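You operate a simulated robot arm through the tools that you are given. There is no shell and no other tool. Be economical: measure what you need, move in short steps, check, and stop when the job is done.

Carry out the task below with a simulated robot arm. There is one attempt and no reset: what you move stays moved.

TASK
Measure the green and red boards; put the glossier in the pass tray.
Fine: use the gloss meter and the long tray. The duller board stays where it lies, the third is left alone and the meter goes back on its tile.
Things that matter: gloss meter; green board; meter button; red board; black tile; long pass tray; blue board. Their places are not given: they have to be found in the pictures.

It is judged by the outcome, as a careful person would: the job done as asked, and still so three seconds after it is handed in. It fails if anything else is knocked over, pushed out of place, dropped, spilled or broken.

THE ROBOT
A 7-joint arm with a two-finger parallel gripper, fixed in place. Base frame: the origin is at the foot of the arm, x ahead of it, y to its left, z up; the work surface is at about z = 88. Lengths are in cm, angles in rad, forces in N, time in s.
With the tool pointing down near the work surface it reaches from about 30 to 70 cm from the base axis. Its first joint turns from -1.152 to 1.152 rad. Payload 1.57 kg.
Tool frame: the origin (TCP) lies between the finger pads and is the grasp point; the fingertips stand 3 cm ahead of it; z points along the fingers, y is the line along which they close. The gripper opens to 11 cm. The fingers are 2.4 cm wide and 1.2 cm thick; the gripper's body (4.8 by 11.2 cm) begins 7.8 cm behind the TCP.
Orientation is that of the tool frame in the base frame, as a unit quaternion [x, y, z, w]. With the fingers straight down and closing along the base's y, the tool's x points along the base's -x, its y along +y and its z along -z.

THE INTERFACE
- The arm moves only by the tool drive_tool. Its argument "plan" is text: rows parted by semicolons, each of 7 numbers parted by spaces: the opening, from 0 (shut) to 1 (fully open), then the shift along the base's x, y, z in units of 50 mm (1.0 is 50 mm), then the turn, a rotation vector about the base's x, y, z in units of 8 degrees (1.0 is 8 degrees). In form: claw x y z ax ay az; .... A call has 1 to 10 rows; each row shifts and turns the commanded pose from where the row before left it. A call with a number of a shift or a turn outside -1 to 1 is refused whole. A row lasts 0.2 s, in which the tool goes at most 5 cm and 0.15 rad; a call with a longer step from one row to the next is refused whole, and so is a gripper value outside its range. A pose out of reach is approached as far as the arm can. The call stops where the force on the tool passes 70 N (or 10 N more than at its start, if that is more) or the arm is blocked; 0.2 s more then pass. The fingers move at their own pace (about 10.8 cm/s each) and stop on an object; they squeeze with about 43 N. The grip force told is the motor's: it shows also when the fingers shut on nothing. Time passes only in rows, and 0.2 s behind the last, so rows that do not move let the fingers close. It gives the time, the measured TCP pose, the force on the tool (base axes), the opening and the grip force at its end, in the units of the frame above (readings bear some noise), and new pictures: "show" is both (left out), scene, wrist or none.
- Cameras (640 x 400 px; columns grow to the right, rows downward): "scene" is fixed at [16.97, -38.97, 141.77]; the picture's right is [0.76, -0.65, 0.00], its down [-0.29, -0.35, -0.89] and it looks along [0.58, 0.68, -0.46] (base axes); focal length 336 px, centre (320, 200). "wrist" rides on the gripper at [-3.6, 0, -8] in the tool frame; the picture's right is [0.00, -1.00, 0.00], its down [0.97, 0.00, -0.24] and it looks along [0.24, 0.00, 0.97] (tool axes); focal length 218 px, centre (320, 200).
- locate(camera, pixels): for up to 12 pixels [column, row] of the newest picture of that camera ("zoom" is the newest enlarged one), the place [x, y, z] in the base frame of the surface seen there, good to about 0.3 cm. No time passes.
- inspect(camera, box): a new picture of the part [left, top, right, bottom] of that camera's present view, enlarged. No time passes.
- finish_job(): hands the job in; it is judged then, once.

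Work in short steps. Measure before you move; look again where a grasp or a placing could have gone wrong, and mend it. You have 80 turns and 120 pictures in all, the two below and enlarged ones among them. Open the gripper and draw the arm clear of the work before you hand the job in, unless the task says otherwise; then end with one line.

The tools are called after ">>>" as name(argument=value, ...) on one line, values as JSON. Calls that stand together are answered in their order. drive_tool: Moves the arm, as the interface text tells. Its arguments: {"type":"object","properties":{"plan":{"type":"string"},"show":{"type":"string","enum":["both","scene","wrist","none"]}},"required":["plan"]} The other tools are called the same way: locate (camera, pixels) gives the place of the surface under pixels of a picture; inspect (camera, box) takes an enlarged picture of a part of a camera's view; finish_job () hands the job in.

At the start:

```text
clock: 0.0
ee_pos: [41.56, 9.07, 125.1]
tool_rot: [0.001, 1.0, 0.0, 0.0]
ft_force: [-0.6, 0.0, 0.2]
opening: 11.03
grasp_force: 0.1
```

scene: 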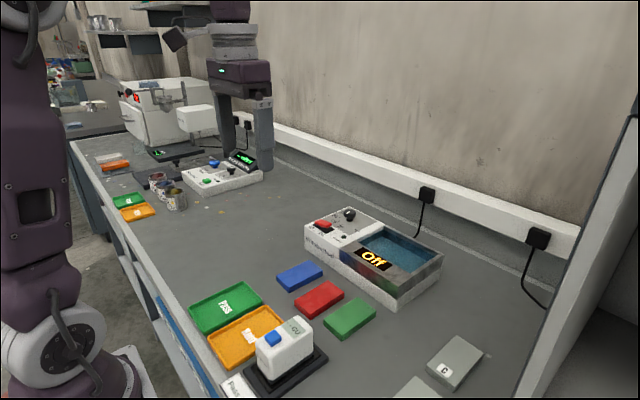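
wrist: 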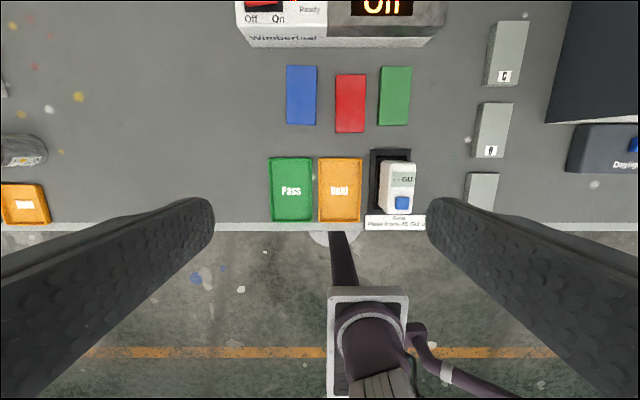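

I see the boards at wrist (301,95), (350,103), (394,96), and the meter at (398,185) on its black tile. I'll enlarge the area to read the labels.

>>> inspect(camera="wrist", box=[230, 50, 450, 240])

>>> inspect(camera="scene", box=[180, 250, 400, 400])

>>> locate(camera="wrist", pixels=[[301, 95], [350, 103], [394, 96], [401, 180], [402, 203], [375, 155], [392, 217], [290, 190], [340, 190], [395, 67], [396, 124], [381, 200]])

```text
2.11 times, centred on (340, 145) of wrist
```

zoom: 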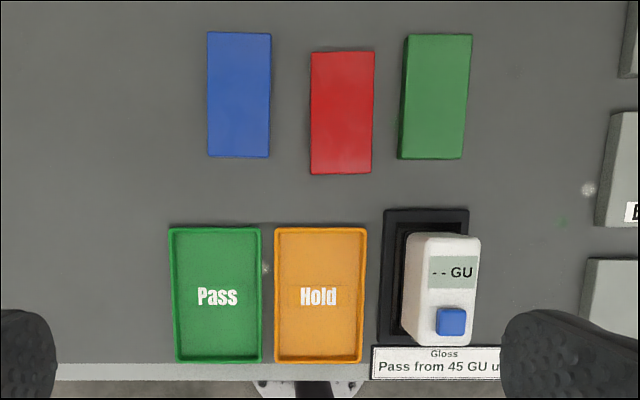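

```text
2.67 times, centred on (290, 325) of scene
```

zoom: 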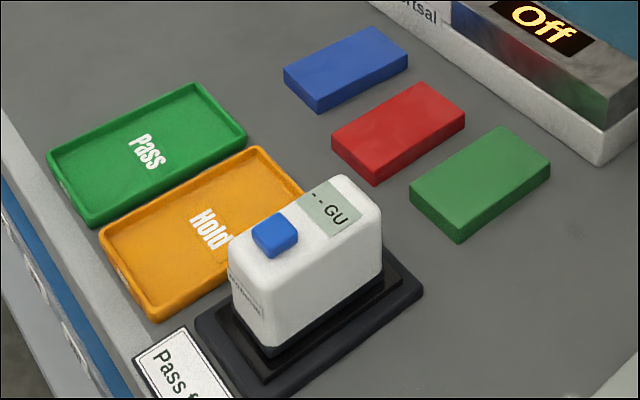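

```text
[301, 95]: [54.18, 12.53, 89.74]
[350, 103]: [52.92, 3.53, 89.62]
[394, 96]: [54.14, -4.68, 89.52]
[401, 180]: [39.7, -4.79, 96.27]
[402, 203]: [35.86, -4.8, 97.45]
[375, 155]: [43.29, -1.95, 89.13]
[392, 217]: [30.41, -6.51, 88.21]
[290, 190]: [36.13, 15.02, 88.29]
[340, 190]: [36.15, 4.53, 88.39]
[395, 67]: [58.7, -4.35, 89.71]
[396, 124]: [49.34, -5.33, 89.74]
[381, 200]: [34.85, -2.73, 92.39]
```

>>> inspect(camera="scene", box=[70, 120, 290, 257])

>>> locate(camera="scene", pixels=[[128, 200], [137, 211], [115, 165], [225, 306], [205, 178], [114, 197], [141, 194], [144, 202], [188, 305], [245, 284], [263, 303], [209, 334]])

```text
2.91 times, centred on (180, 188) of scene
```

zoom: 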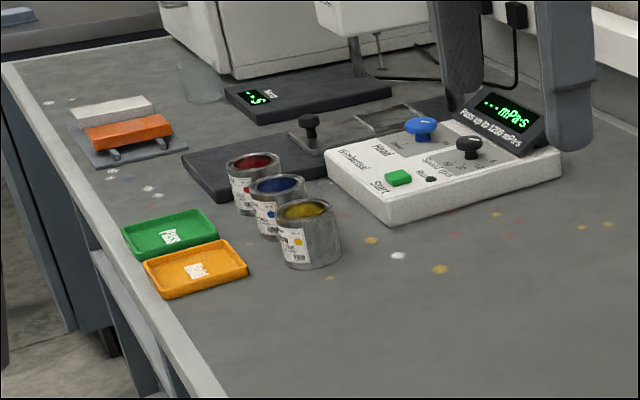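

```text
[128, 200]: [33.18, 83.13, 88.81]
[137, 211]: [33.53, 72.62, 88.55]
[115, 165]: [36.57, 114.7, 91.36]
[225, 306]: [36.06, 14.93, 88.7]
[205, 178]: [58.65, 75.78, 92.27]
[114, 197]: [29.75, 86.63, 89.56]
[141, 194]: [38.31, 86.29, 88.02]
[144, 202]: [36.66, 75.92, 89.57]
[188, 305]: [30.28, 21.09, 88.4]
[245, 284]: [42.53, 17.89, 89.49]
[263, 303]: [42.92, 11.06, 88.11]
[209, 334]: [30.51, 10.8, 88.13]
```

>>> drive_tool(plan="1 -0.14 -0.56 -0.4 0 0 0;1 -0.14 -0.56 -0.4 0 0 0;1 -0.14 -0.56 -0.4 0 0 0;1 -0.14 -0.56 -0.4 0 0 0;1 -0.14 -0.56 -0.4 0 0 0;1 0 0 0 0 0 0")

>>> inspect(camera="wrist", box=[220, 100, 420, 225])

```text
clock: 1.4
ee_pos: [38.2, -4.94, 115.13]
tool_rot: [0.0, 1.0, 0.0, 0.0]
ft_force: [-0.2, -1.1, 0.5]
opening: 11.0
grasp_force: 0.2
```

scene: 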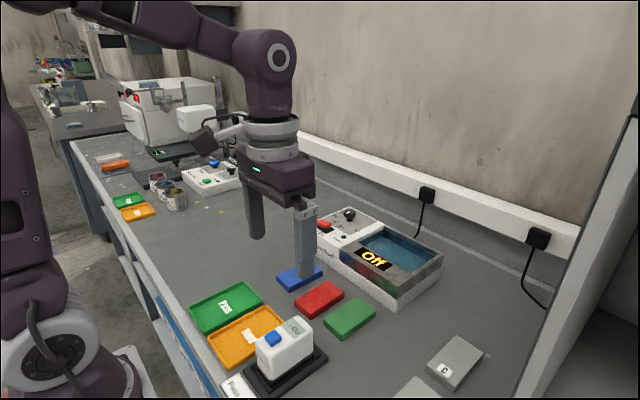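
wrist: 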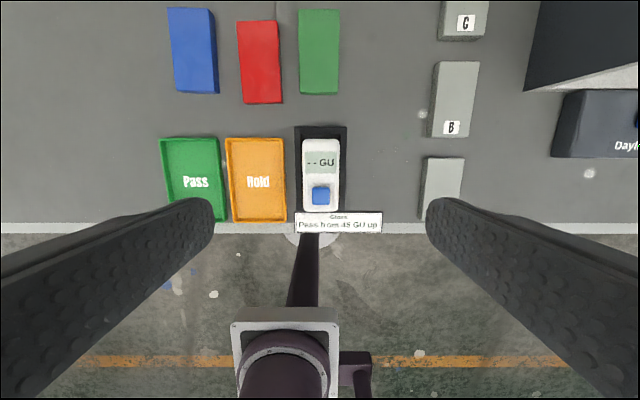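

```text
3.20 times, centred on (320, 162) of wrist
```

zoom: 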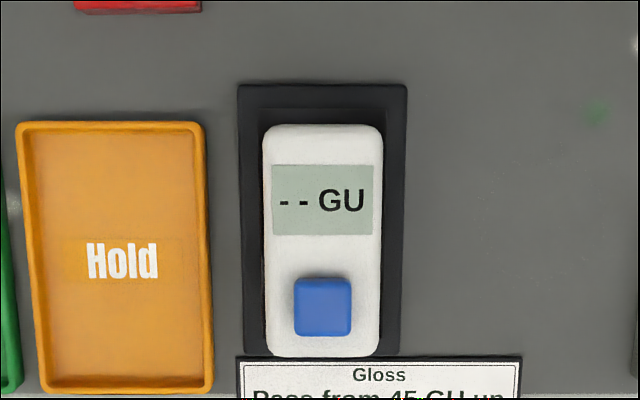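

>>> locate(camera="zoom", pixels=[[268, 180], [378, 180], [322, 130], [322, 306], [322, 270], [322, 345], [247, 200], [402, 200], [322, 90], [270, 330], [374, 330], [270, 140]])

>>> locate(camera="wrist", pixels=[[302, 12], [336, 12], [302, 90], [337, 90], [240, 24], [277, 22], [245, 101], [279, 101], [212, 140], [165, 143], [190, 141], [190, 195]])

```text
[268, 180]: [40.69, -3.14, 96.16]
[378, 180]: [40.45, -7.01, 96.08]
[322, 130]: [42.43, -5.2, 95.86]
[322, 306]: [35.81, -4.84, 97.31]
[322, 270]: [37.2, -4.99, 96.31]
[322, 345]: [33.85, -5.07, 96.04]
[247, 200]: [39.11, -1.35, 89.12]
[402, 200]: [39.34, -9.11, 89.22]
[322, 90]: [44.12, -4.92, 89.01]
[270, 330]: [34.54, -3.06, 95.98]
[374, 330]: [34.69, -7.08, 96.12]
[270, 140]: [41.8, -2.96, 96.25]
```

```text
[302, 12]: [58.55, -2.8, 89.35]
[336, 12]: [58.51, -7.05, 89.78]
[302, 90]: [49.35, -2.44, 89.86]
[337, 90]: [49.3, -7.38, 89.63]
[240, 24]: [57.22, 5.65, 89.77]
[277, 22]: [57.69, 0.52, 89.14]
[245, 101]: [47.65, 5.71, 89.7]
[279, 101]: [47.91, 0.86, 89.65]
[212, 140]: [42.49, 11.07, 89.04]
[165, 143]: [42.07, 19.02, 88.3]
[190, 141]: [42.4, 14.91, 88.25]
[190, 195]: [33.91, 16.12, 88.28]
```

>>> drive_tool(plan="1 0 0 -0.9 0 0 0;1 0 -0.02 -0.9 0 0 0;1 0 0 -0.9 0 0 0;1 0 0 -0.9 0 0 0;1 0 0 -0.62 0 0 0;1 0 0 0 0 0 0;0.3 0 0 0 0 0 0;0.3 0 0 0 0 0 0;0.3 0 0 0 0 0 0")

```text
clock: 3.4
ee_pos: [38.37, -5.05, 94.02]
tool_rot: [0.0, 1.0, 0.0, 0.001]
ft_force: [-0.2, -0.4, -0.7]
opening: 4.55
grasp_force: 42.3
```

scene: 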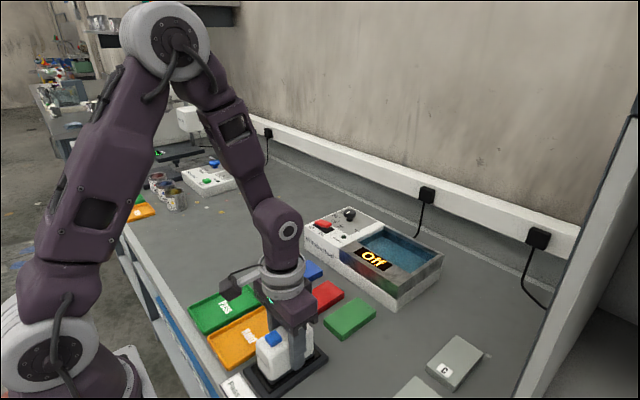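
wrist: 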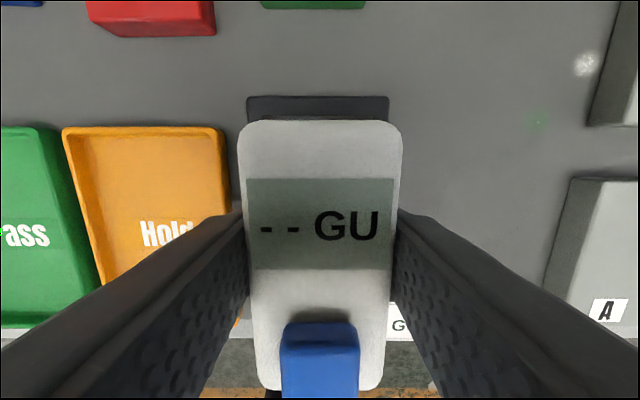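

The fingers stopped on the meter at 4.55. I lift it and carry it 16 cm ahead, over the green board, then check.

>>> drive_tool(plan="0.3 0 0 0.6 0 0 0;0.3 0 0 0.6 0 0 0;0.3 0.4 0 0 0 0 0;0.3 0.7 0 0 0 0 0;0.3 0.8 0 0 0 0 0;0.3 0.8 0 0 0 0 0;0.3 0.4 0 0 0 0 0;0.3 0 0 0 0 0 0;0.3 0 0 0 0 0 0")

>>> inspect(camera="scene", box=[200, 220, 420, 357])

>>> locate(camera="wrist", pixels=[[320, 126], [255, 150], [385, 150], [320, 150], [320, 340]])

```text
clock: 5.4
ee_pos: [53.9, -5.25, 100.07]
tool_rot: [-0.001, 1.0, 0.0, 0.001]
ft_force: [0.2, 0.1, -4.4]
opening: 4.58
grasp_force: 42.6
```

scene: 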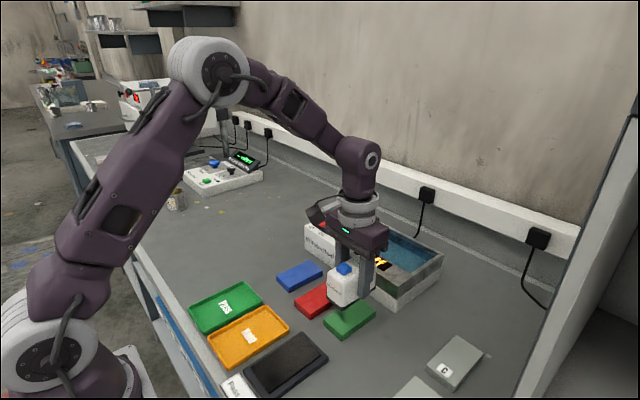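
wrist: 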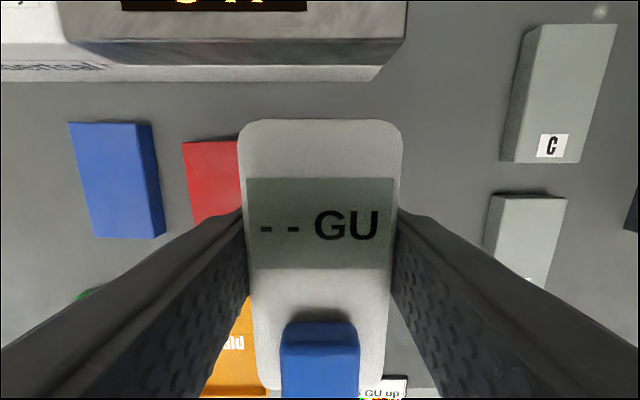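

```text
2.91 times, centred on (310, 288) of scene
```

zoom: 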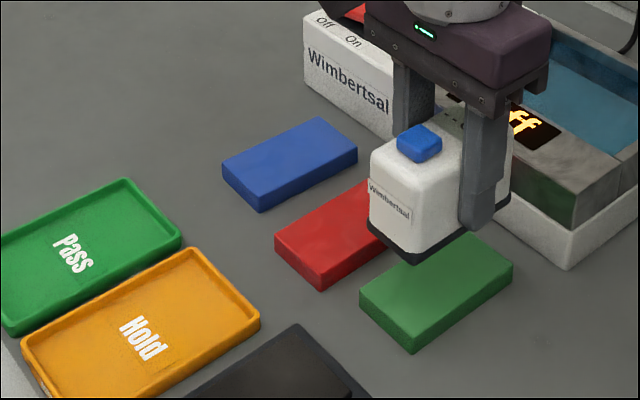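

```text
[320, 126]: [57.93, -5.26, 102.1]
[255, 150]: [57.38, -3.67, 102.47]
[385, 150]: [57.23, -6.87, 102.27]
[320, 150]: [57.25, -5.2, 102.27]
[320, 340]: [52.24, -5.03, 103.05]
```

>>> locate(camera="scene", pixels=[[286, 362], [275, 375], [297, 350], [352, 325], [340, 329], [283, 337], [325, 358], [248, 380], [350, 318]])

>>> inspect(camera="scene", box=[220, 290, 396, 400])

```text
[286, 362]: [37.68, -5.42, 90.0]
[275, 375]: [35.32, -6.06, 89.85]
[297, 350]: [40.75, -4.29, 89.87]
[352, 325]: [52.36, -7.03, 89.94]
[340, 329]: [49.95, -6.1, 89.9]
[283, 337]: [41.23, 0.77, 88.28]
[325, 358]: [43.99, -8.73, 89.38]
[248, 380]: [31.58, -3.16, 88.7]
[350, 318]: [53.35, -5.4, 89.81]
```

```text
3.64 times, centred on (308, 345) of scene
```

zoom: 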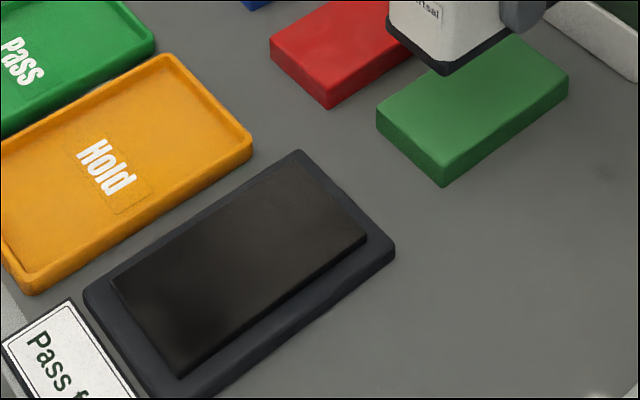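

Board top (~89.8) matches the tile top (~89.9). I centre the meter (+0.3 x, +0.35 y) and lower it almost to contact.

>>> drive_tool(plan="0.3 0.06 0.07 -0.2 0 0 0;0.3 0 0 -0.5 0 0 0;0.3 0 0 -0.35 0 0 0;0.3 0 0 -0.1 0 0 0;0.3 0 0 0 0 0 0;0.3 0 0 0 0 0 0")

>>> inspect(camera="scene", box=[270, 240, 414, 330])

```text
clock: 6.8
ee_pos: [53.87, -4.67, 94.31]
tool_rot: [0.0, 1.0, 0.001, 0.0]
ft_force: [-0.9, 0.8, -4.9]
opening: 4.57
grasp_force: 42.8
```

scene: 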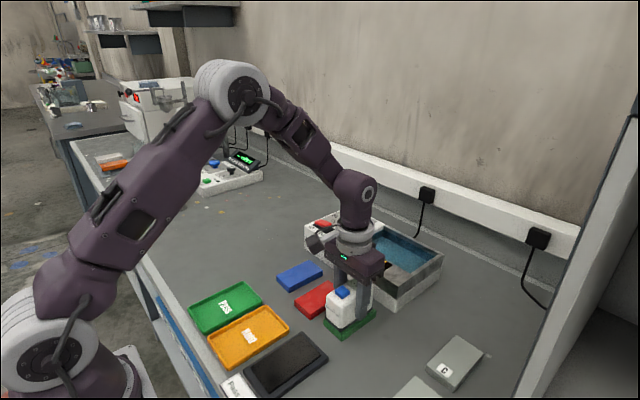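
wrist: 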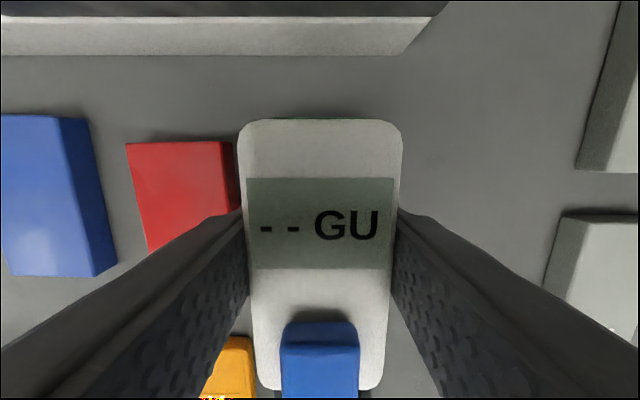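

```text
4.44 times, centred on (342, 285) of scene
```

zoom: 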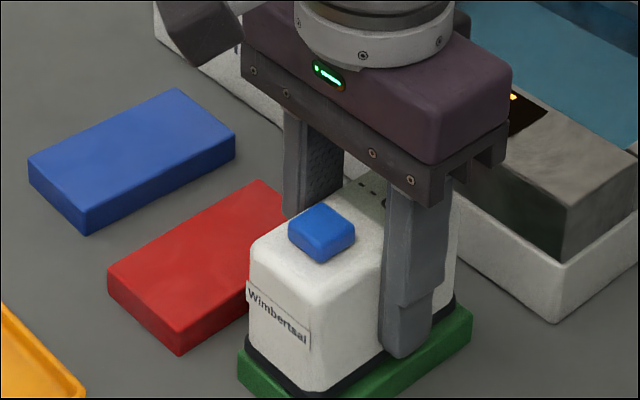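

The meter is just above the green board, sitting slightly toward +y and −x. I nudge it and lower to contact.

>>> drive_tool(plan="0.3 0.05 -0.04 0 0 0 0;0.3 0 0 -0.04 0 0 0;0.3 0 0 -0.04 0 0 0;0.3 0 0 0 0 0 0", show="none")

```text
clock: 7.8
ee_pos: [54.15, -4.94, 93.96]
tool_rot: [0.001, 1.0, 0.0, 0.0]
ft_force: [-4.6, -0.4, 21.1]
opening: 4.57
grasp_force: 42.4
```

Contact felt (21 N). I release by opening a little, and rise clear.

>>> drive_tool(plan="0.6 0 0 0 0 0 0;0.6 0 0 0 0 0 0;0.6 0 0 0.3 0 0 0;0.6 0 0 0.8 0 0 0;0.6 0 0 0.9 0 0 0;0.3 0 0 0 0 0 0;0 0 0 0 0 0 0;0 0 0 0 0 0 0")

>>> locate(camera="wrist", pixels=[[320, 260], [320, 150], [320, 120]])

```text
clock: 9.6
ee_pos: [54.12, -4.86, 103.86]
tool_rot: [0.001, 1.0, 0.001, -0.001]
ft_force: [-0.6, 0.3, -0.7]
opening: 0.02
grasp_force: 21.0
```

scene: 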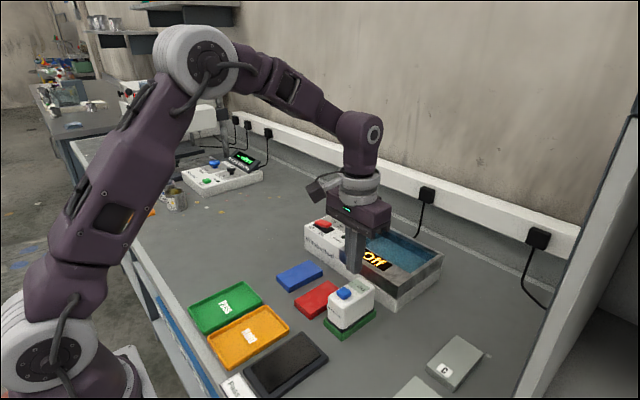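
wrist: 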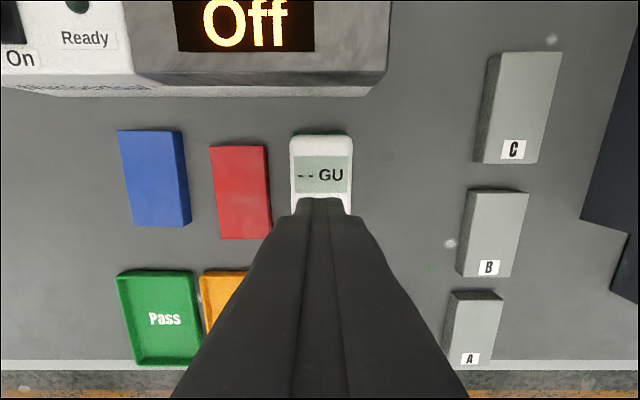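

```text
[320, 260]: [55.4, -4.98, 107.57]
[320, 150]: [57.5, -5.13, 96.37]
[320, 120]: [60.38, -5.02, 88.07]
```

Button should be at (51.7, −4.9), top ≈97.3. I go over it with closed fingers (tips 3 cm below TCP) and lower to nearly touching.

>>> drive_tool(plan="0 -0.5 0 0 0 0 0;0 0 0 -0.4 0 0 0;0 0 0 -0.22 0 0 0;0 0 0 0 0 0 0")

>>> inspect(camera="scene", box=[280, 240, 424, 330])

```text
clock: 10.6
ee_pos: [51.75, -5.02, 100.94]
tool_rot: [0.0, 1.0, 0.0, -0.001]
ft_force: [0.0, -0.2, -0.2]
opening: 0.0
grasp_force: 21.9
```

scene: 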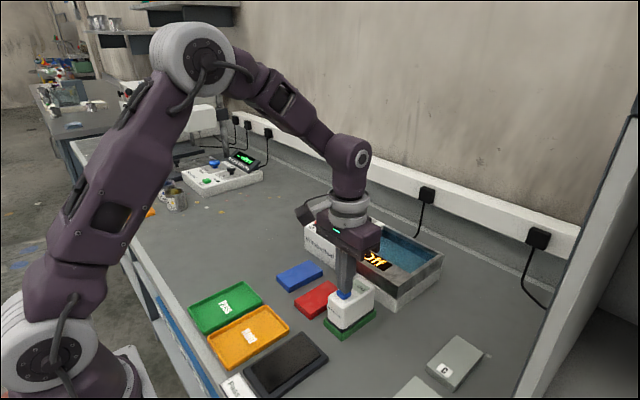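
wrist: 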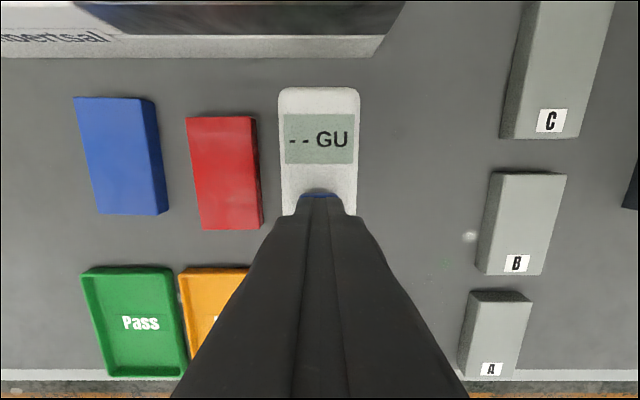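

```text
4.44 times, centred on (352, 285) of scene
```

zoom: 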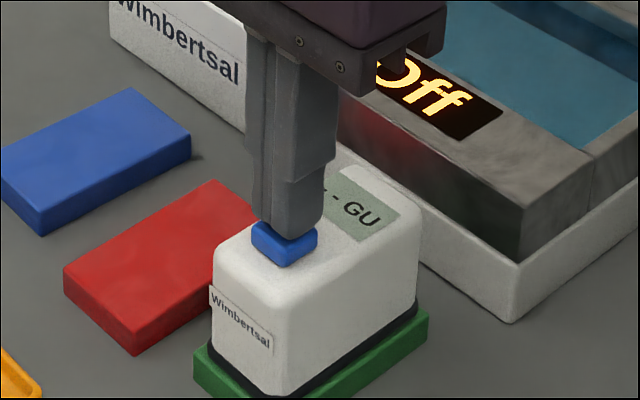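

>>> drive_tool(plan="0 -0.03 0 -0.08 0 0 0;0 0 0 -0.04 0 0 0;0 0 0 -0.03 0 0 0;0 0 0 0 0 0 0", show="wrist")

```text
clock: 11.6
ee_pos: [51.65, -5.05, 100.16]
tool_rot: [0.0, 1.0, 0.0, 0.001]
ft_force: [1.5, -0.5, 1.8]
opening: 0.0
grasp_force: 20.6
```

wrist: 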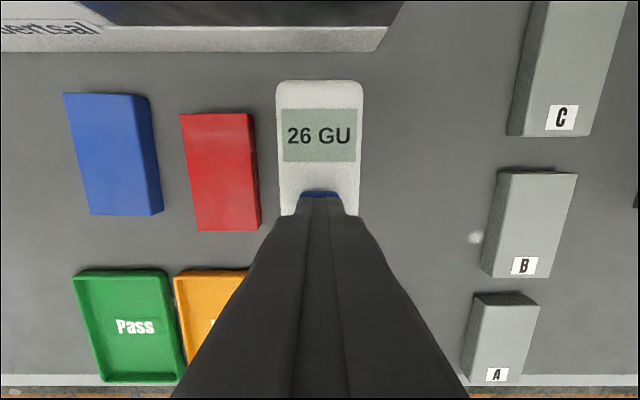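

It reads 26 GU on green. I rise clear and reread the display.

>>> drive_tool(plan="0 0 0 0.3 0 0 0;0 0 0 0.5 0 0 0;0.6 0.5 0 0.3 0 0 0;0.6 0 0 0 0 0 0;0.6 0 0 0 0 0 0", show="wrist")

>>> locate(camera="wrist", pixels=[[320, 143], [293, 175], [347, 175], [320, 250], [214, 165], [268, 165], [216, 250], [264, 250]])

```text
clock: 12.8
ee_pos: [54.15, -5.02, 105.51]
tool_rot: [-0.001, 1.0, 0.0, 0.001]
ft_force: [-1.1, 0.1, 0.3]
opening: 6.61
grasp_force: 0.0
```

wrist: 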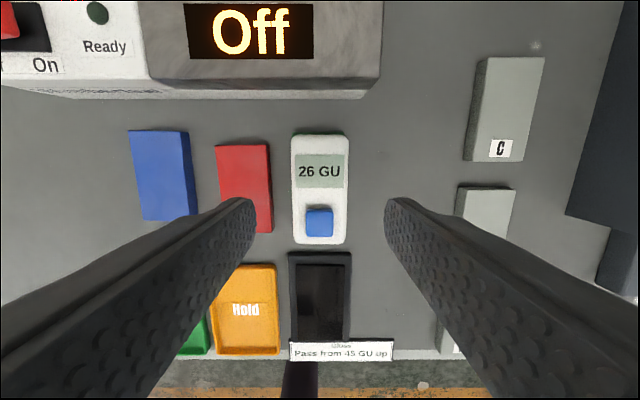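

```text
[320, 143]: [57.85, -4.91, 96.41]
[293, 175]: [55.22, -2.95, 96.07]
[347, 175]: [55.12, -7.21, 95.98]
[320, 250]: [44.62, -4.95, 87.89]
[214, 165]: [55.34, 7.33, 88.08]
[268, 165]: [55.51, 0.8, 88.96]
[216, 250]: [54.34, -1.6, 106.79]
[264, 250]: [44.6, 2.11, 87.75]
```

>>> drive_tool(plan="0.6 0 0 -0.9 0 0 0;0.6 0 0 -0.9 0 0 0;0.6 0 0 -0.48 0 0 0;0.6 0 0 0 0 0 0;0.3 0 0 0 0 0 0;0.3 0 0 0 0 0 0;0.3 0 0 0 0 0 0", show="wrist")

```text
clock: 14.4
ee_pos: [54.08, -4.85, 94.04]
tool_rot: [0.0, 1.0, 0.001, -0.001]
ft_force: [-0.2, -0.5, 0.5]
opening: 4.58
grasp_force: 42.3
```

wrist: 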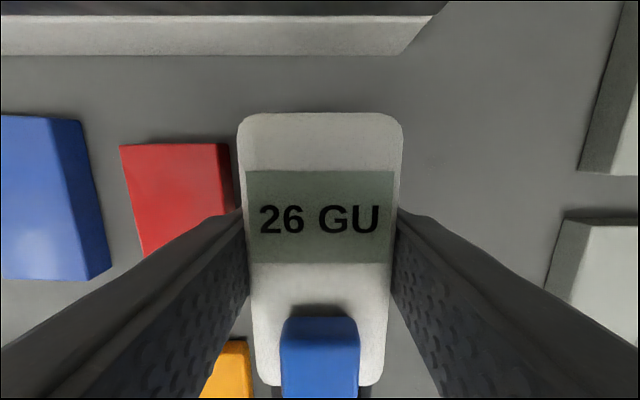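

>>> drive_tool(plan="0.3 0 0 0.4 0 0 0;0.3 0 0 0.6 0 0 0;0.3 -0.1 0.5 0 0 0 0;0.3 -0.13 0.7 0 0 0 0;0.3 0 0.42 0 0 0 0;0.3 0 0 -0.5 0 0 0;0.3 0 0 -0.35 0 0 0;0.3 0 0 -0.07 0 0 0;0.3 0 0 0 0 0 0;0.3 0 0 0 0 0 0")

>>> inspect(camera="scene", box=[250, 240, 394, 330])

```text
clock: 16.6
ee_pos: [52.9, 3.18, 94.28]
tool_rot: [-0.001, 1.0, 0.0, 0.0]
ft_force: [-0.3, -0.6, -3.9]
opening: 4.59
grasp_force: 42.7
```

scene: 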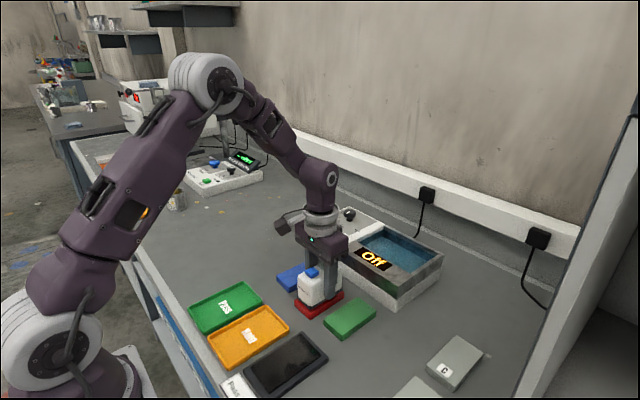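
wrist: 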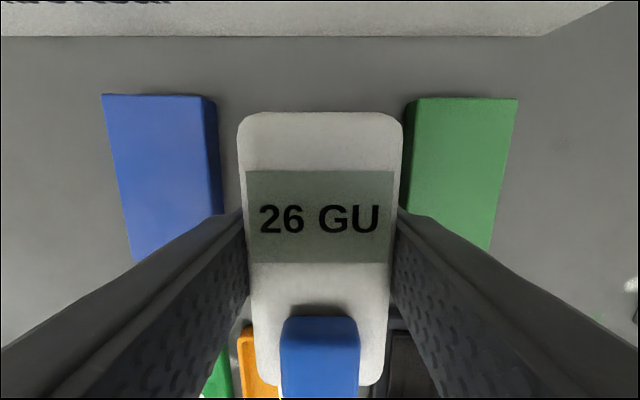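

```text
4.44 times, centred on (322, 285) of scene
```

zoom: 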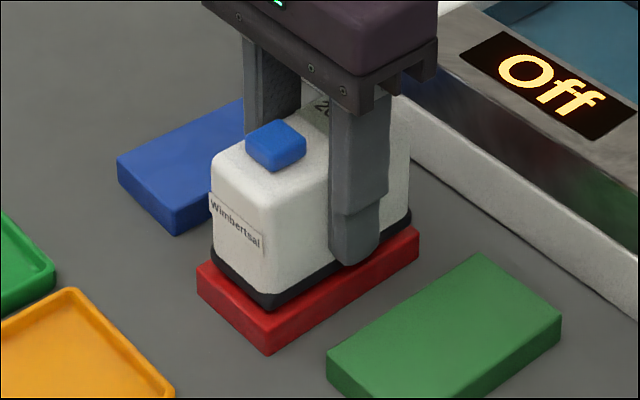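

Well positioned on red, slightly far in x. I nudge and lower to contact, release, then press the button.

>>> drive_tool(plan="0.3 -0.04 0 0 0 0 0;0.3 0 0 -0.04 0 0 0;0.3 0 0 -0.03 0 0 0;0.3 0 0 0 0 0 0", show="none")

```text
clock: 17.6
ee_pos: [52.79, 3.18, 94.17]
tool_rot: [0.0, 1.0, 0.0, 0.001]
ft_force: [-0.2, 0.8, -3.8]
opening: 4.59
grasp_force: 43.4
```

>>> drive_tool(plan="0.3 0 0 -0.03 0 0 0;0.3 0 0 -0.02 0 0 0;0.3 0 0 0 0 0 0", show="none")

```text
clock: 18.4
ee_pos: [52.77, 3.22, 94.0]
tool_rot: [0.0, 1.0, 0.0, 0.001]
ft_force: [-5.1, 0.5, 27.3]
opening: 4.58
grasp_force: 42.9
```

>>> drive_tool(plan="0.6 0 0 0 0 0 0;0.6 0 0 0 0 0 0;0.6 0 0 0.4 0 0 0;0.6 0 0 0.8 0 0 0;0.6 0 0 0.8 0 0 0;0.3 -0.48 0 0 0 0 0;0 0 0 0 0 0 0;0 0 0 -0.4 0 0 0;0 0 0 -0.22 0 0 0;0 0 0 0 0 0 0")

>>> inspect(camera="scene", box=[250, 240, 394, 330])

```text
clock: 20.6
ee_pos: [50.45, 3.32, 100.87]
tool_rot: [-0.001, 1.0, 0.0, 0.0]
ft_force: [-0.8, -0.2, -0.4]
opening: 0.02
grasp_force: 21.1
```

scene: 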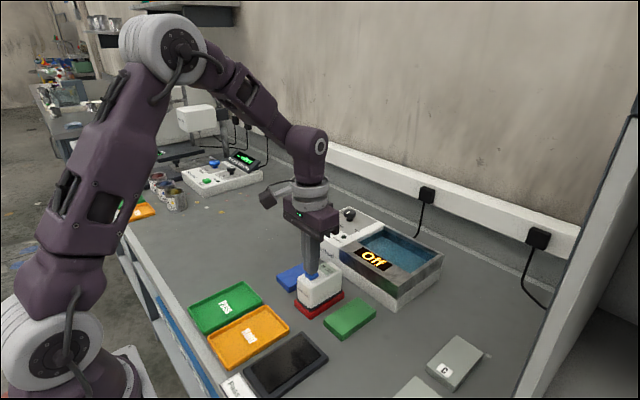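
wrist: 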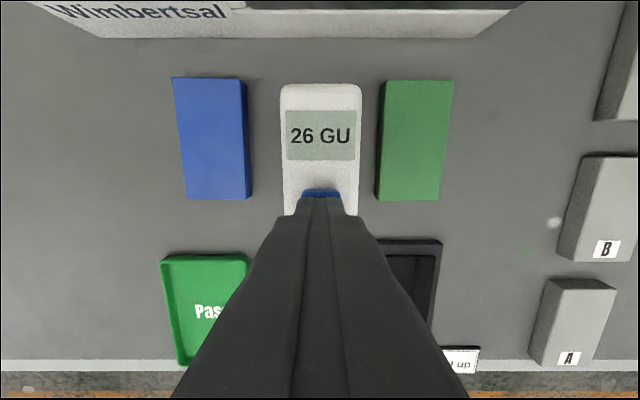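

```text
4.44 times, centred on (322, 285) of scene
```

zoom: 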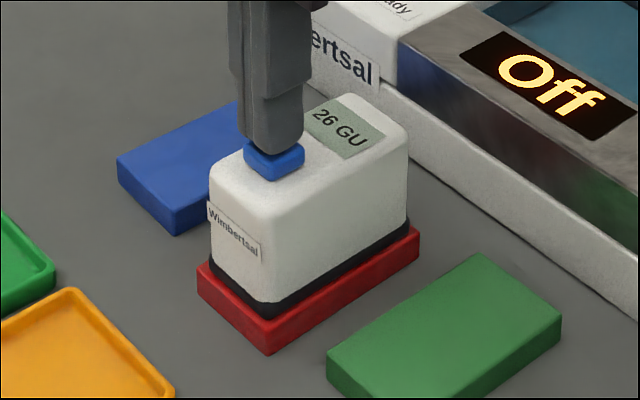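

>>> drive_tool(plan="0 -0.03 0 -0.08 0 0 0;0 0 0 -0.04 0 0 0;0 0 0 -0.03 0 0 0;0 0 0 0 0 0 0", show="wrist")

```text
clock: 21.6
ee_pos: [50.11, 3.25, 99.99]
tool_rot: [0.0, 1.0, 0.0, 0.0]
ft_force: [1.1, 1.1, 2.2]
opening: 0.04
grasp_force: 21.0
```

wrist: 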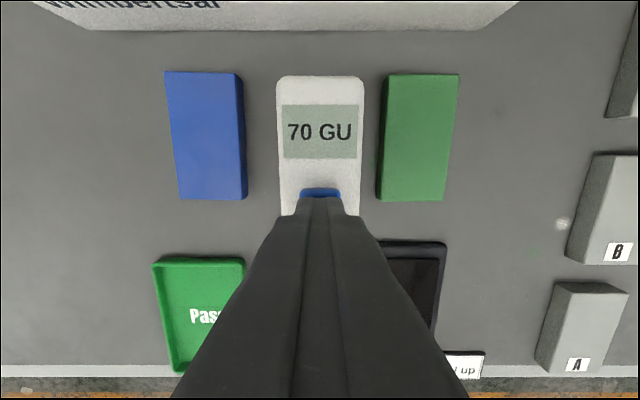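

Red reads 70 GU, so red is the glossier. I rise, regrip the meter and confirm the reading.

>>> drive_tool(plan="0 0 0 0.4 0 0 0;0 0 0 0.7 0 0 0;0.6 0.52 0 0 0 0 0;0.6 0 0 0 0 0 0;0.6 0 0 -0.9 0 0 0;0.6 0 0 -0.9 0 0 0;0.6 0 0 -0.5 0 0 0;0.3 0 0 0 0 0 0;0.3 0 0 0 0 0 0;0.3 0 0 0 0 0 0")

```text
clock: 23.8
ee_pos: [52.65, 3.35, 94.04]
tool_rot: [0.001, 1.0, -0.001, -0.001]
ft_force: [-0.3, -0.5, 1.6]
opening: 4.56
grasp_force: 43.2
```

scene: 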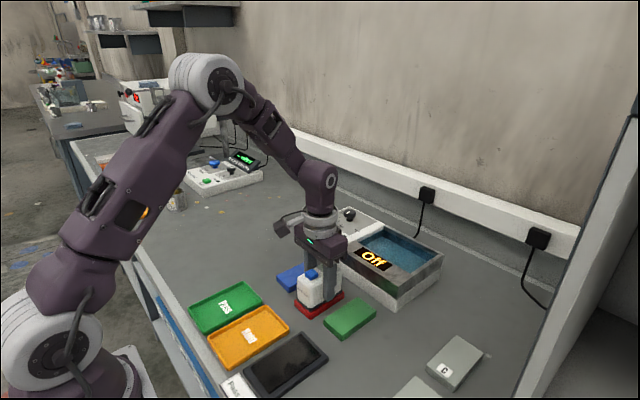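
wrist: 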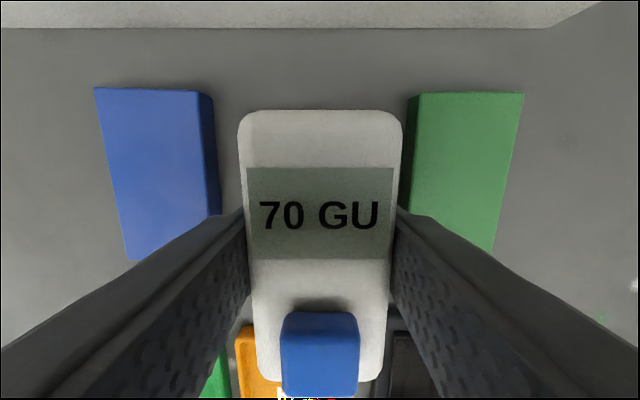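

>>> drive_tool(plan="0.3 0 0 0.4 0 0 0;0.3 0 0 0.8 0 0 0;0.3 -0.42 -0.24 0 0 0 0;0.3 -0.7 -0.4 0 0 0 0;0.3 -0.7 -0.4 0 0 0 0;0.3 -0.7 -0.4 0 0 0 0;0.3 -0.4 -0.23 0 0 0 0;0.3 0 0 -0.4 0 0 0;0.3 0 0 0 0 0 0;0.3 0 0 0 0 0 0")

>>> inspect(camera="scene", box=[210, 300, 370, 400])

```text
clock: 26.0
ee_pos: [38.39, -5.16, 98.29]
tool_rot: [0.0, 1.0, 0.0, 0.001]
ft_force: [0.4, -0.1, -3.9]
opening: 4.57
grasp_force: 43.2
```

scene: 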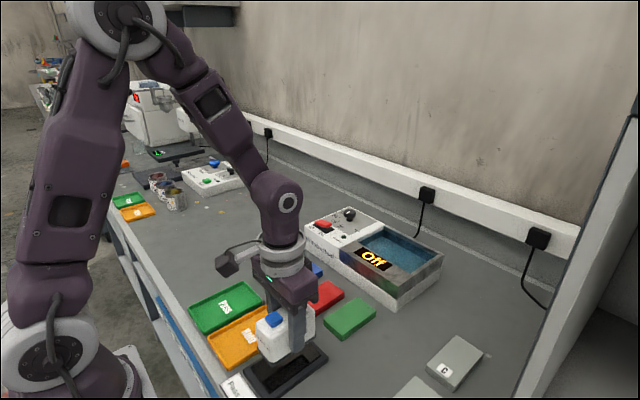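
wrist: 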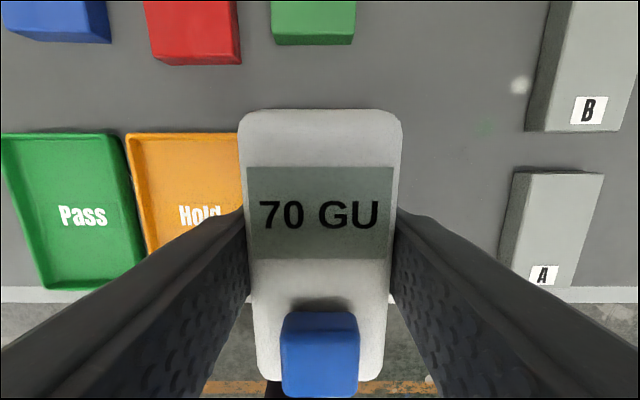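

```text
4.00 times, centred on (290, 350) of scene
```

zoom: 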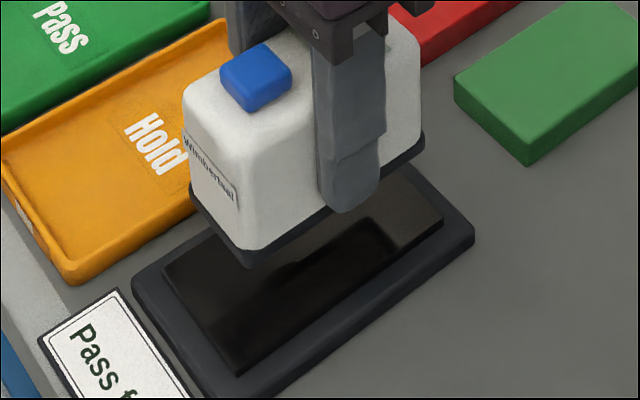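

>>> drive_tool(plan="0.3 -0.06 0.01 -0.4 0 0 0;0.3 0 0 -0.35 0 0 0;0.3 0 0 -0.05 0 0 0;0.3 0 0 -0.02 0 0 0;0.3 0 0 -0.02 0 0 0;0.3 0 0 0 0 0 0", show="scene")

```text
clock: 27.4
ee_pos: [38.01, -5.1, 93.91]
tool_rot: [-0.001, 1.0, 0.0, 0.002]
ft_force: [3.8, 3.1, 39.8]
opening: 4.59
grasp_force: 42.9
```

scene: 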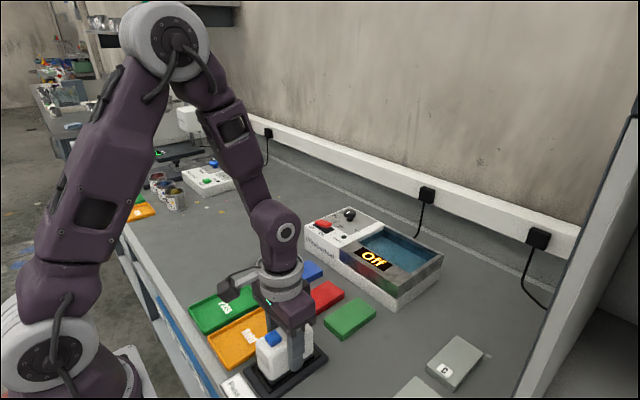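

Contact made (40 N); I release, rise, and move to above the red board for measuring.

>>> drive_tool(plan="0.6 0 0 0.02 0 0 0;0.6 0 0 0 0 0 0;0.6 0 0 0.5 0 0 0;0.6 0 0 0.9 0 0 0;0.65 0 0 0.9 0 0 0;0.65 0.6 0.4 0.3 0 0 0;0.65 0.7 0.4 0 0 0 0;0.65 0.7 0.4 0 0 0 0;0.65 0.7 0.4 0 0 0 0;0.65 0.1 0.06 0 0 0 0")

>>> inspect(camera="scene", box=[180, 260, 404, 400])

```text
clock: 29.6
ee_pos: [51.77, 3.24, 106.76]
tool_rot: [0.0, 1.0, 0.0, 0.0]
ft_force: [-0.7, 0.0, 0.9]
opening: 7.15
grasp_force: 0.1
```

scene: 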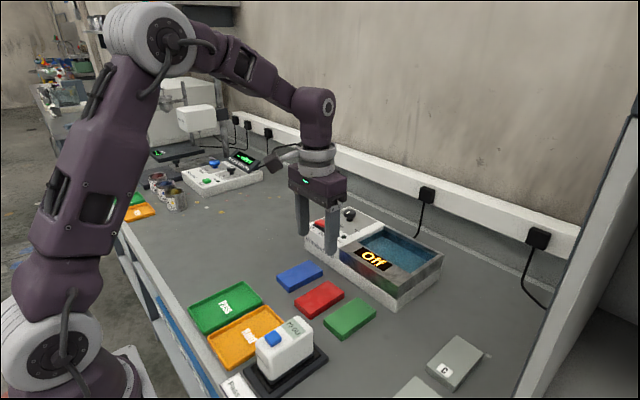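
wrist: 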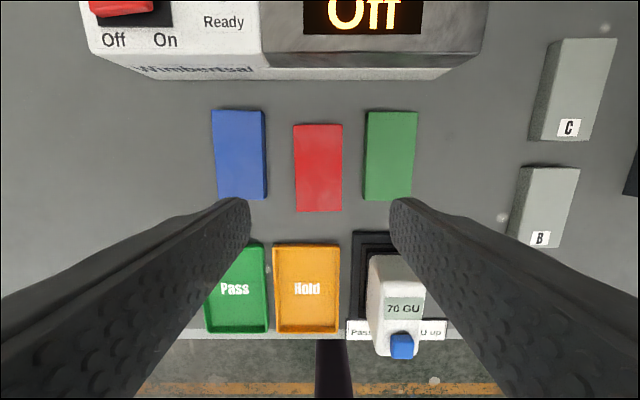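

```text
2.86 times, centred on (292, 330) of scene
```

zoom: 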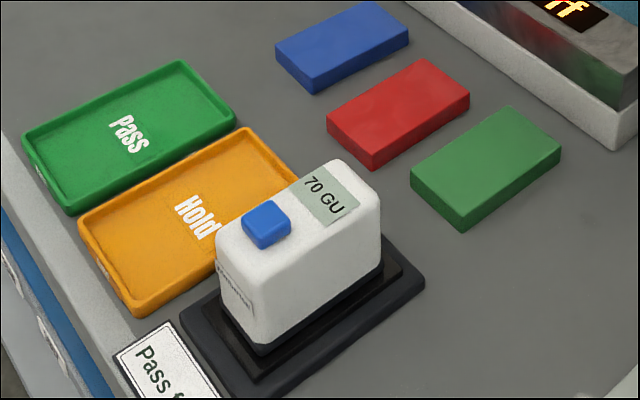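

>>> locate(camera="wrist", pixels=[[298, 170], [339, 170], [318, 129], [319, 207], [367, 170], [263, 170], [205, 330], [267, 328], [262, 248], [208, 320], [284, 290], [232, 310]])

>>> locate(camera="zoom", pixels=[[180, 66], [230, 112], [70, 205], [26, 138], [68, 196], [222, 112], [125, 172], [100, 100], [150, 140], [345, 130], [335, 112], [460, 85]])

```text
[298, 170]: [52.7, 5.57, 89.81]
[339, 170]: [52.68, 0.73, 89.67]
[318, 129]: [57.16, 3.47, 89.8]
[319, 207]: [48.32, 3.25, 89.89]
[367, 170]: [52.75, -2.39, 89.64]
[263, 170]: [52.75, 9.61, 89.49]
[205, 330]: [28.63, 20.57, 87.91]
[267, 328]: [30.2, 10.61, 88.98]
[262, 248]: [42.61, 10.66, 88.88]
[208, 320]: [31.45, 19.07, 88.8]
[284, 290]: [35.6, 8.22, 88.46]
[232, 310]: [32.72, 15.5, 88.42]
```

```text
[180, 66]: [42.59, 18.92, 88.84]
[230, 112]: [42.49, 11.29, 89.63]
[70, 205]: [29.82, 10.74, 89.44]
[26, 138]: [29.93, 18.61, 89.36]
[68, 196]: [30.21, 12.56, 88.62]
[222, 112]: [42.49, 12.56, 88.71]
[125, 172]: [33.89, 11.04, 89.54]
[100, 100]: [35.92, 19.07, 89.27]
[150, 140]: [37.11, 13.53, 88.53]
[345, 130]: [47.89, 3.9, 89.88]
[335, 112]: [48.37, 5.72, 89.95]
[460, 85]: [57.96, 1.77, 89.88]
```

Red board centre (52.75, 3.15), gap to green about 3 cm. I descend with a 6.6 cm opening to grip its upper half (tips at ~89), so the fingers clear the tray rim later.

>>> drive_tool(plan="0.6 0.2 -0.02 -0.5 0 0 0;0.6 0 0 -0.9 0 0 0;0.6 0 0 -0.9 0 0 0;0.6 0 0 -0.5 0 0 0;0.6 0 0 0 0 0 0;0.6 0 0 0 0 0 0")

>>> inspect(camera="scene", box=[250, 240, 394, 330])

```text
clock: 31.0
ee_pos: [52.83, 2.91, 92.76]
tool_rot: [0.0, 1.0, 0.0, -0.001]
ft_force: [-0.4, 0.4, -0.7]
opening: 6.63
grasp_force: 0.1
```

scene: 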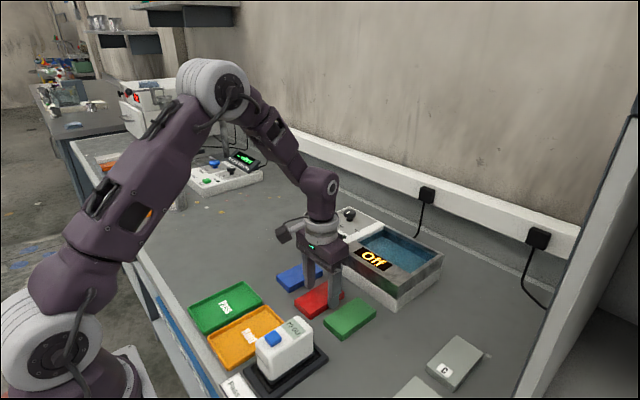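
wrist: 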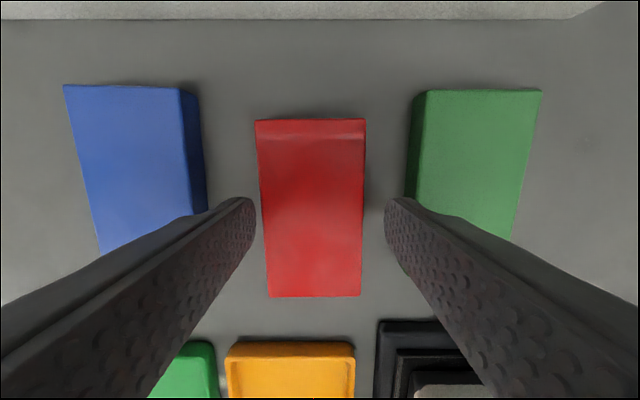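

```text
4.44 times, centred on (322, 285) of scene
```

zoom: 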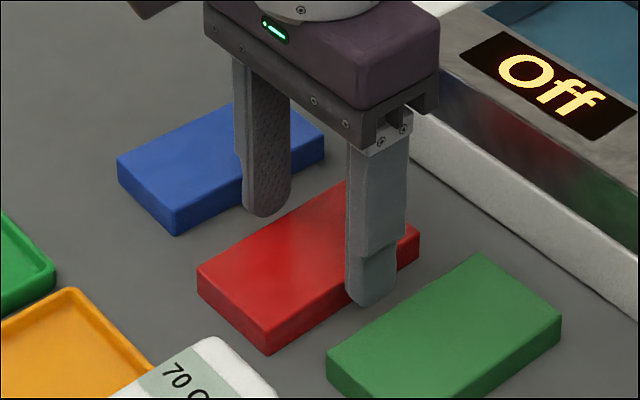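

>>> drive_tool(plan="0.6 0 0.04 -0.1 0 0 0;0.6 0 0 -0.07 0 0 0;0.6 0 0 0 0 0 0;0.3 0 0 0 0 0 0;0.3 0 0 0 0 0 0;0.3 0 0 0 0 0 0")

>>> inspect(camera="scene", box=[250, 240, 394, 330])

```text
clock: 32.4
ee_pos: [52.84, 3.3, 92.08]
tool_rot: [0.001, 1.0, 0.0, 0.0]
ft_force: [-0.7, 0.8, 1.1]
opening: 5.39
grasp_force: 42.6
```

scene: 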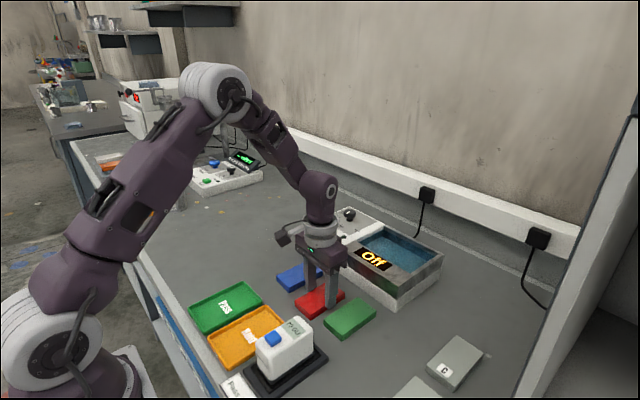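
wrist: 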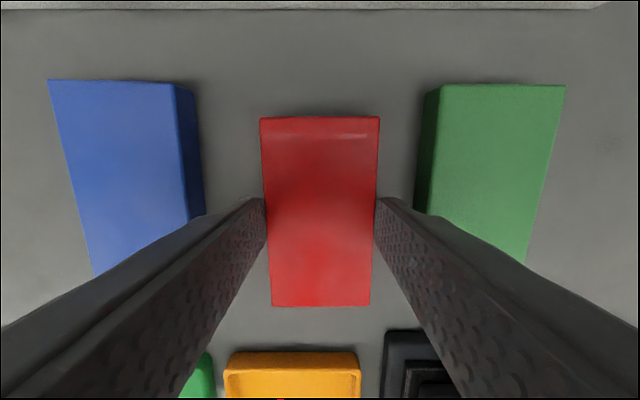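

```text
4.44 times, centred on (322, 285) of scene
```

zoom: 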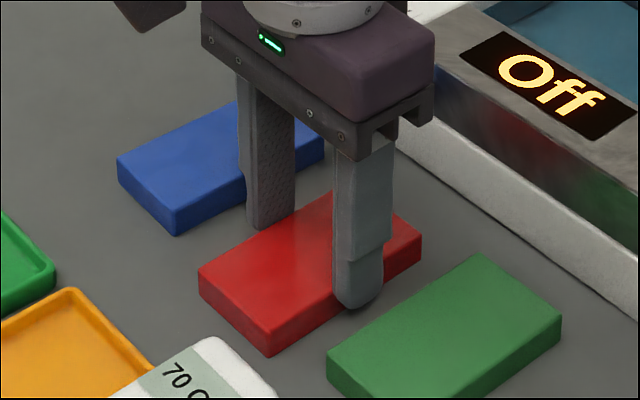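

>>> drive_tool(plan="0.3 0 0 0.3 0 0 0;0.3 0 0 0.7 0 0 0;0.3 -0.36 0.25 0 0 0 0;0.3 -0.6 0.42 0 0 0 0;0.3 -0.7 0.49 0 0 0 0;0.3 -0.7 0.49 0 0 0 0;0.3 -0.6 0.42 0 0 0 0;0.3 -0.34 0.24 0 0 0 0;0.3 0 0 -0.4 0 0 0;0.3 0 0 0 0 0 0")

>>> inspect(camera="scene", box=[160, 240, 320, 340])

>>> locate(camera="wrist", pixels=[[320, 122], [320, 302], [270, 150], [370, 150]])

```text
clock: 34.6
ee_pos: [36.27, 14.82, 95.05]
tool_rot: [0.0, 1.0, 0.0, -0.001]
ft_force: [-0.2, 0.5, -0.9]
opening: 5.41
grasp_force: 42.7
```

scene: 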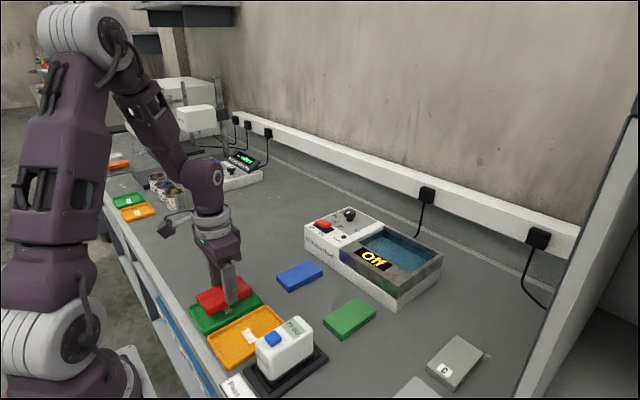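
wrist: 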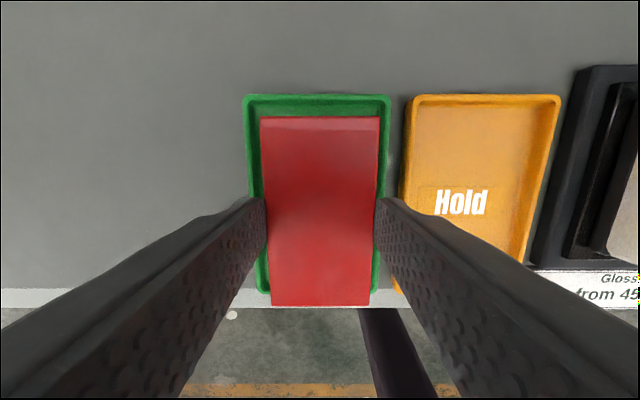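

```text
4.00 times, centred on (240, 290) of scene
```

zoom: 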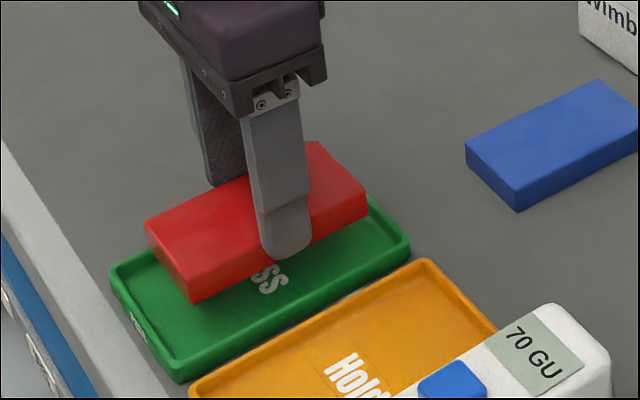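

```text
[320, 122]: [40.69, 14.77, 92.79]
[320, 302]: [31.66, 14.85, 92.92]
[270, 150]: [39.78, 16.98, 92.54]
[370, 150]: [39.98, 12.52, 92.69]
```

Board is centred over the tray at 95.0. I lower 2.3 cm so the tips just clear the rim and the board hangs a few mm above the floor.

>>> drive_tool(plan="0.3 0 0 -0.3 0 0 0;0.3 0 0 -0.14 0 0 0;0.3 0 0 0 0 0 0", show="none")

>>> inspect(camera="scene", box=[170, 255, 290, 330])

```text
clock: 35.4
ee_pos: [36.38, 14.81, 92.86]
tool_rot: [0.0, 1.0, 0.0, 0.0]
ft_force: [-0.5, -0.4, -0.5]
opening: 5.39
grasp_force: 43.0
```

```text
5.33 times, centred on (230, 292) of scene
```

zoom: 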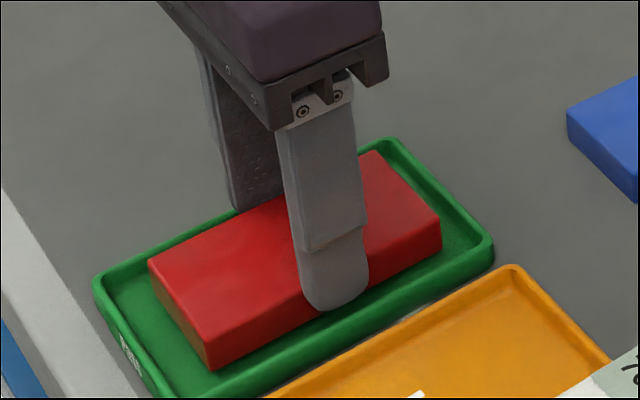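

>>> drive_tool(plan="0.3 0 0 -0.03 0 0 0;0.3 0 0 0 0 0 0", show="none")

```text
clock: 36.0
ee_pos: [36.32, 14.92, 92.68]
tool_rot: [0.0, 1.0, 0.0, 0.0]
ft_force: [0.5, 0.1, -0.7]
opening: 5.37
grasp_force: 43.0
```

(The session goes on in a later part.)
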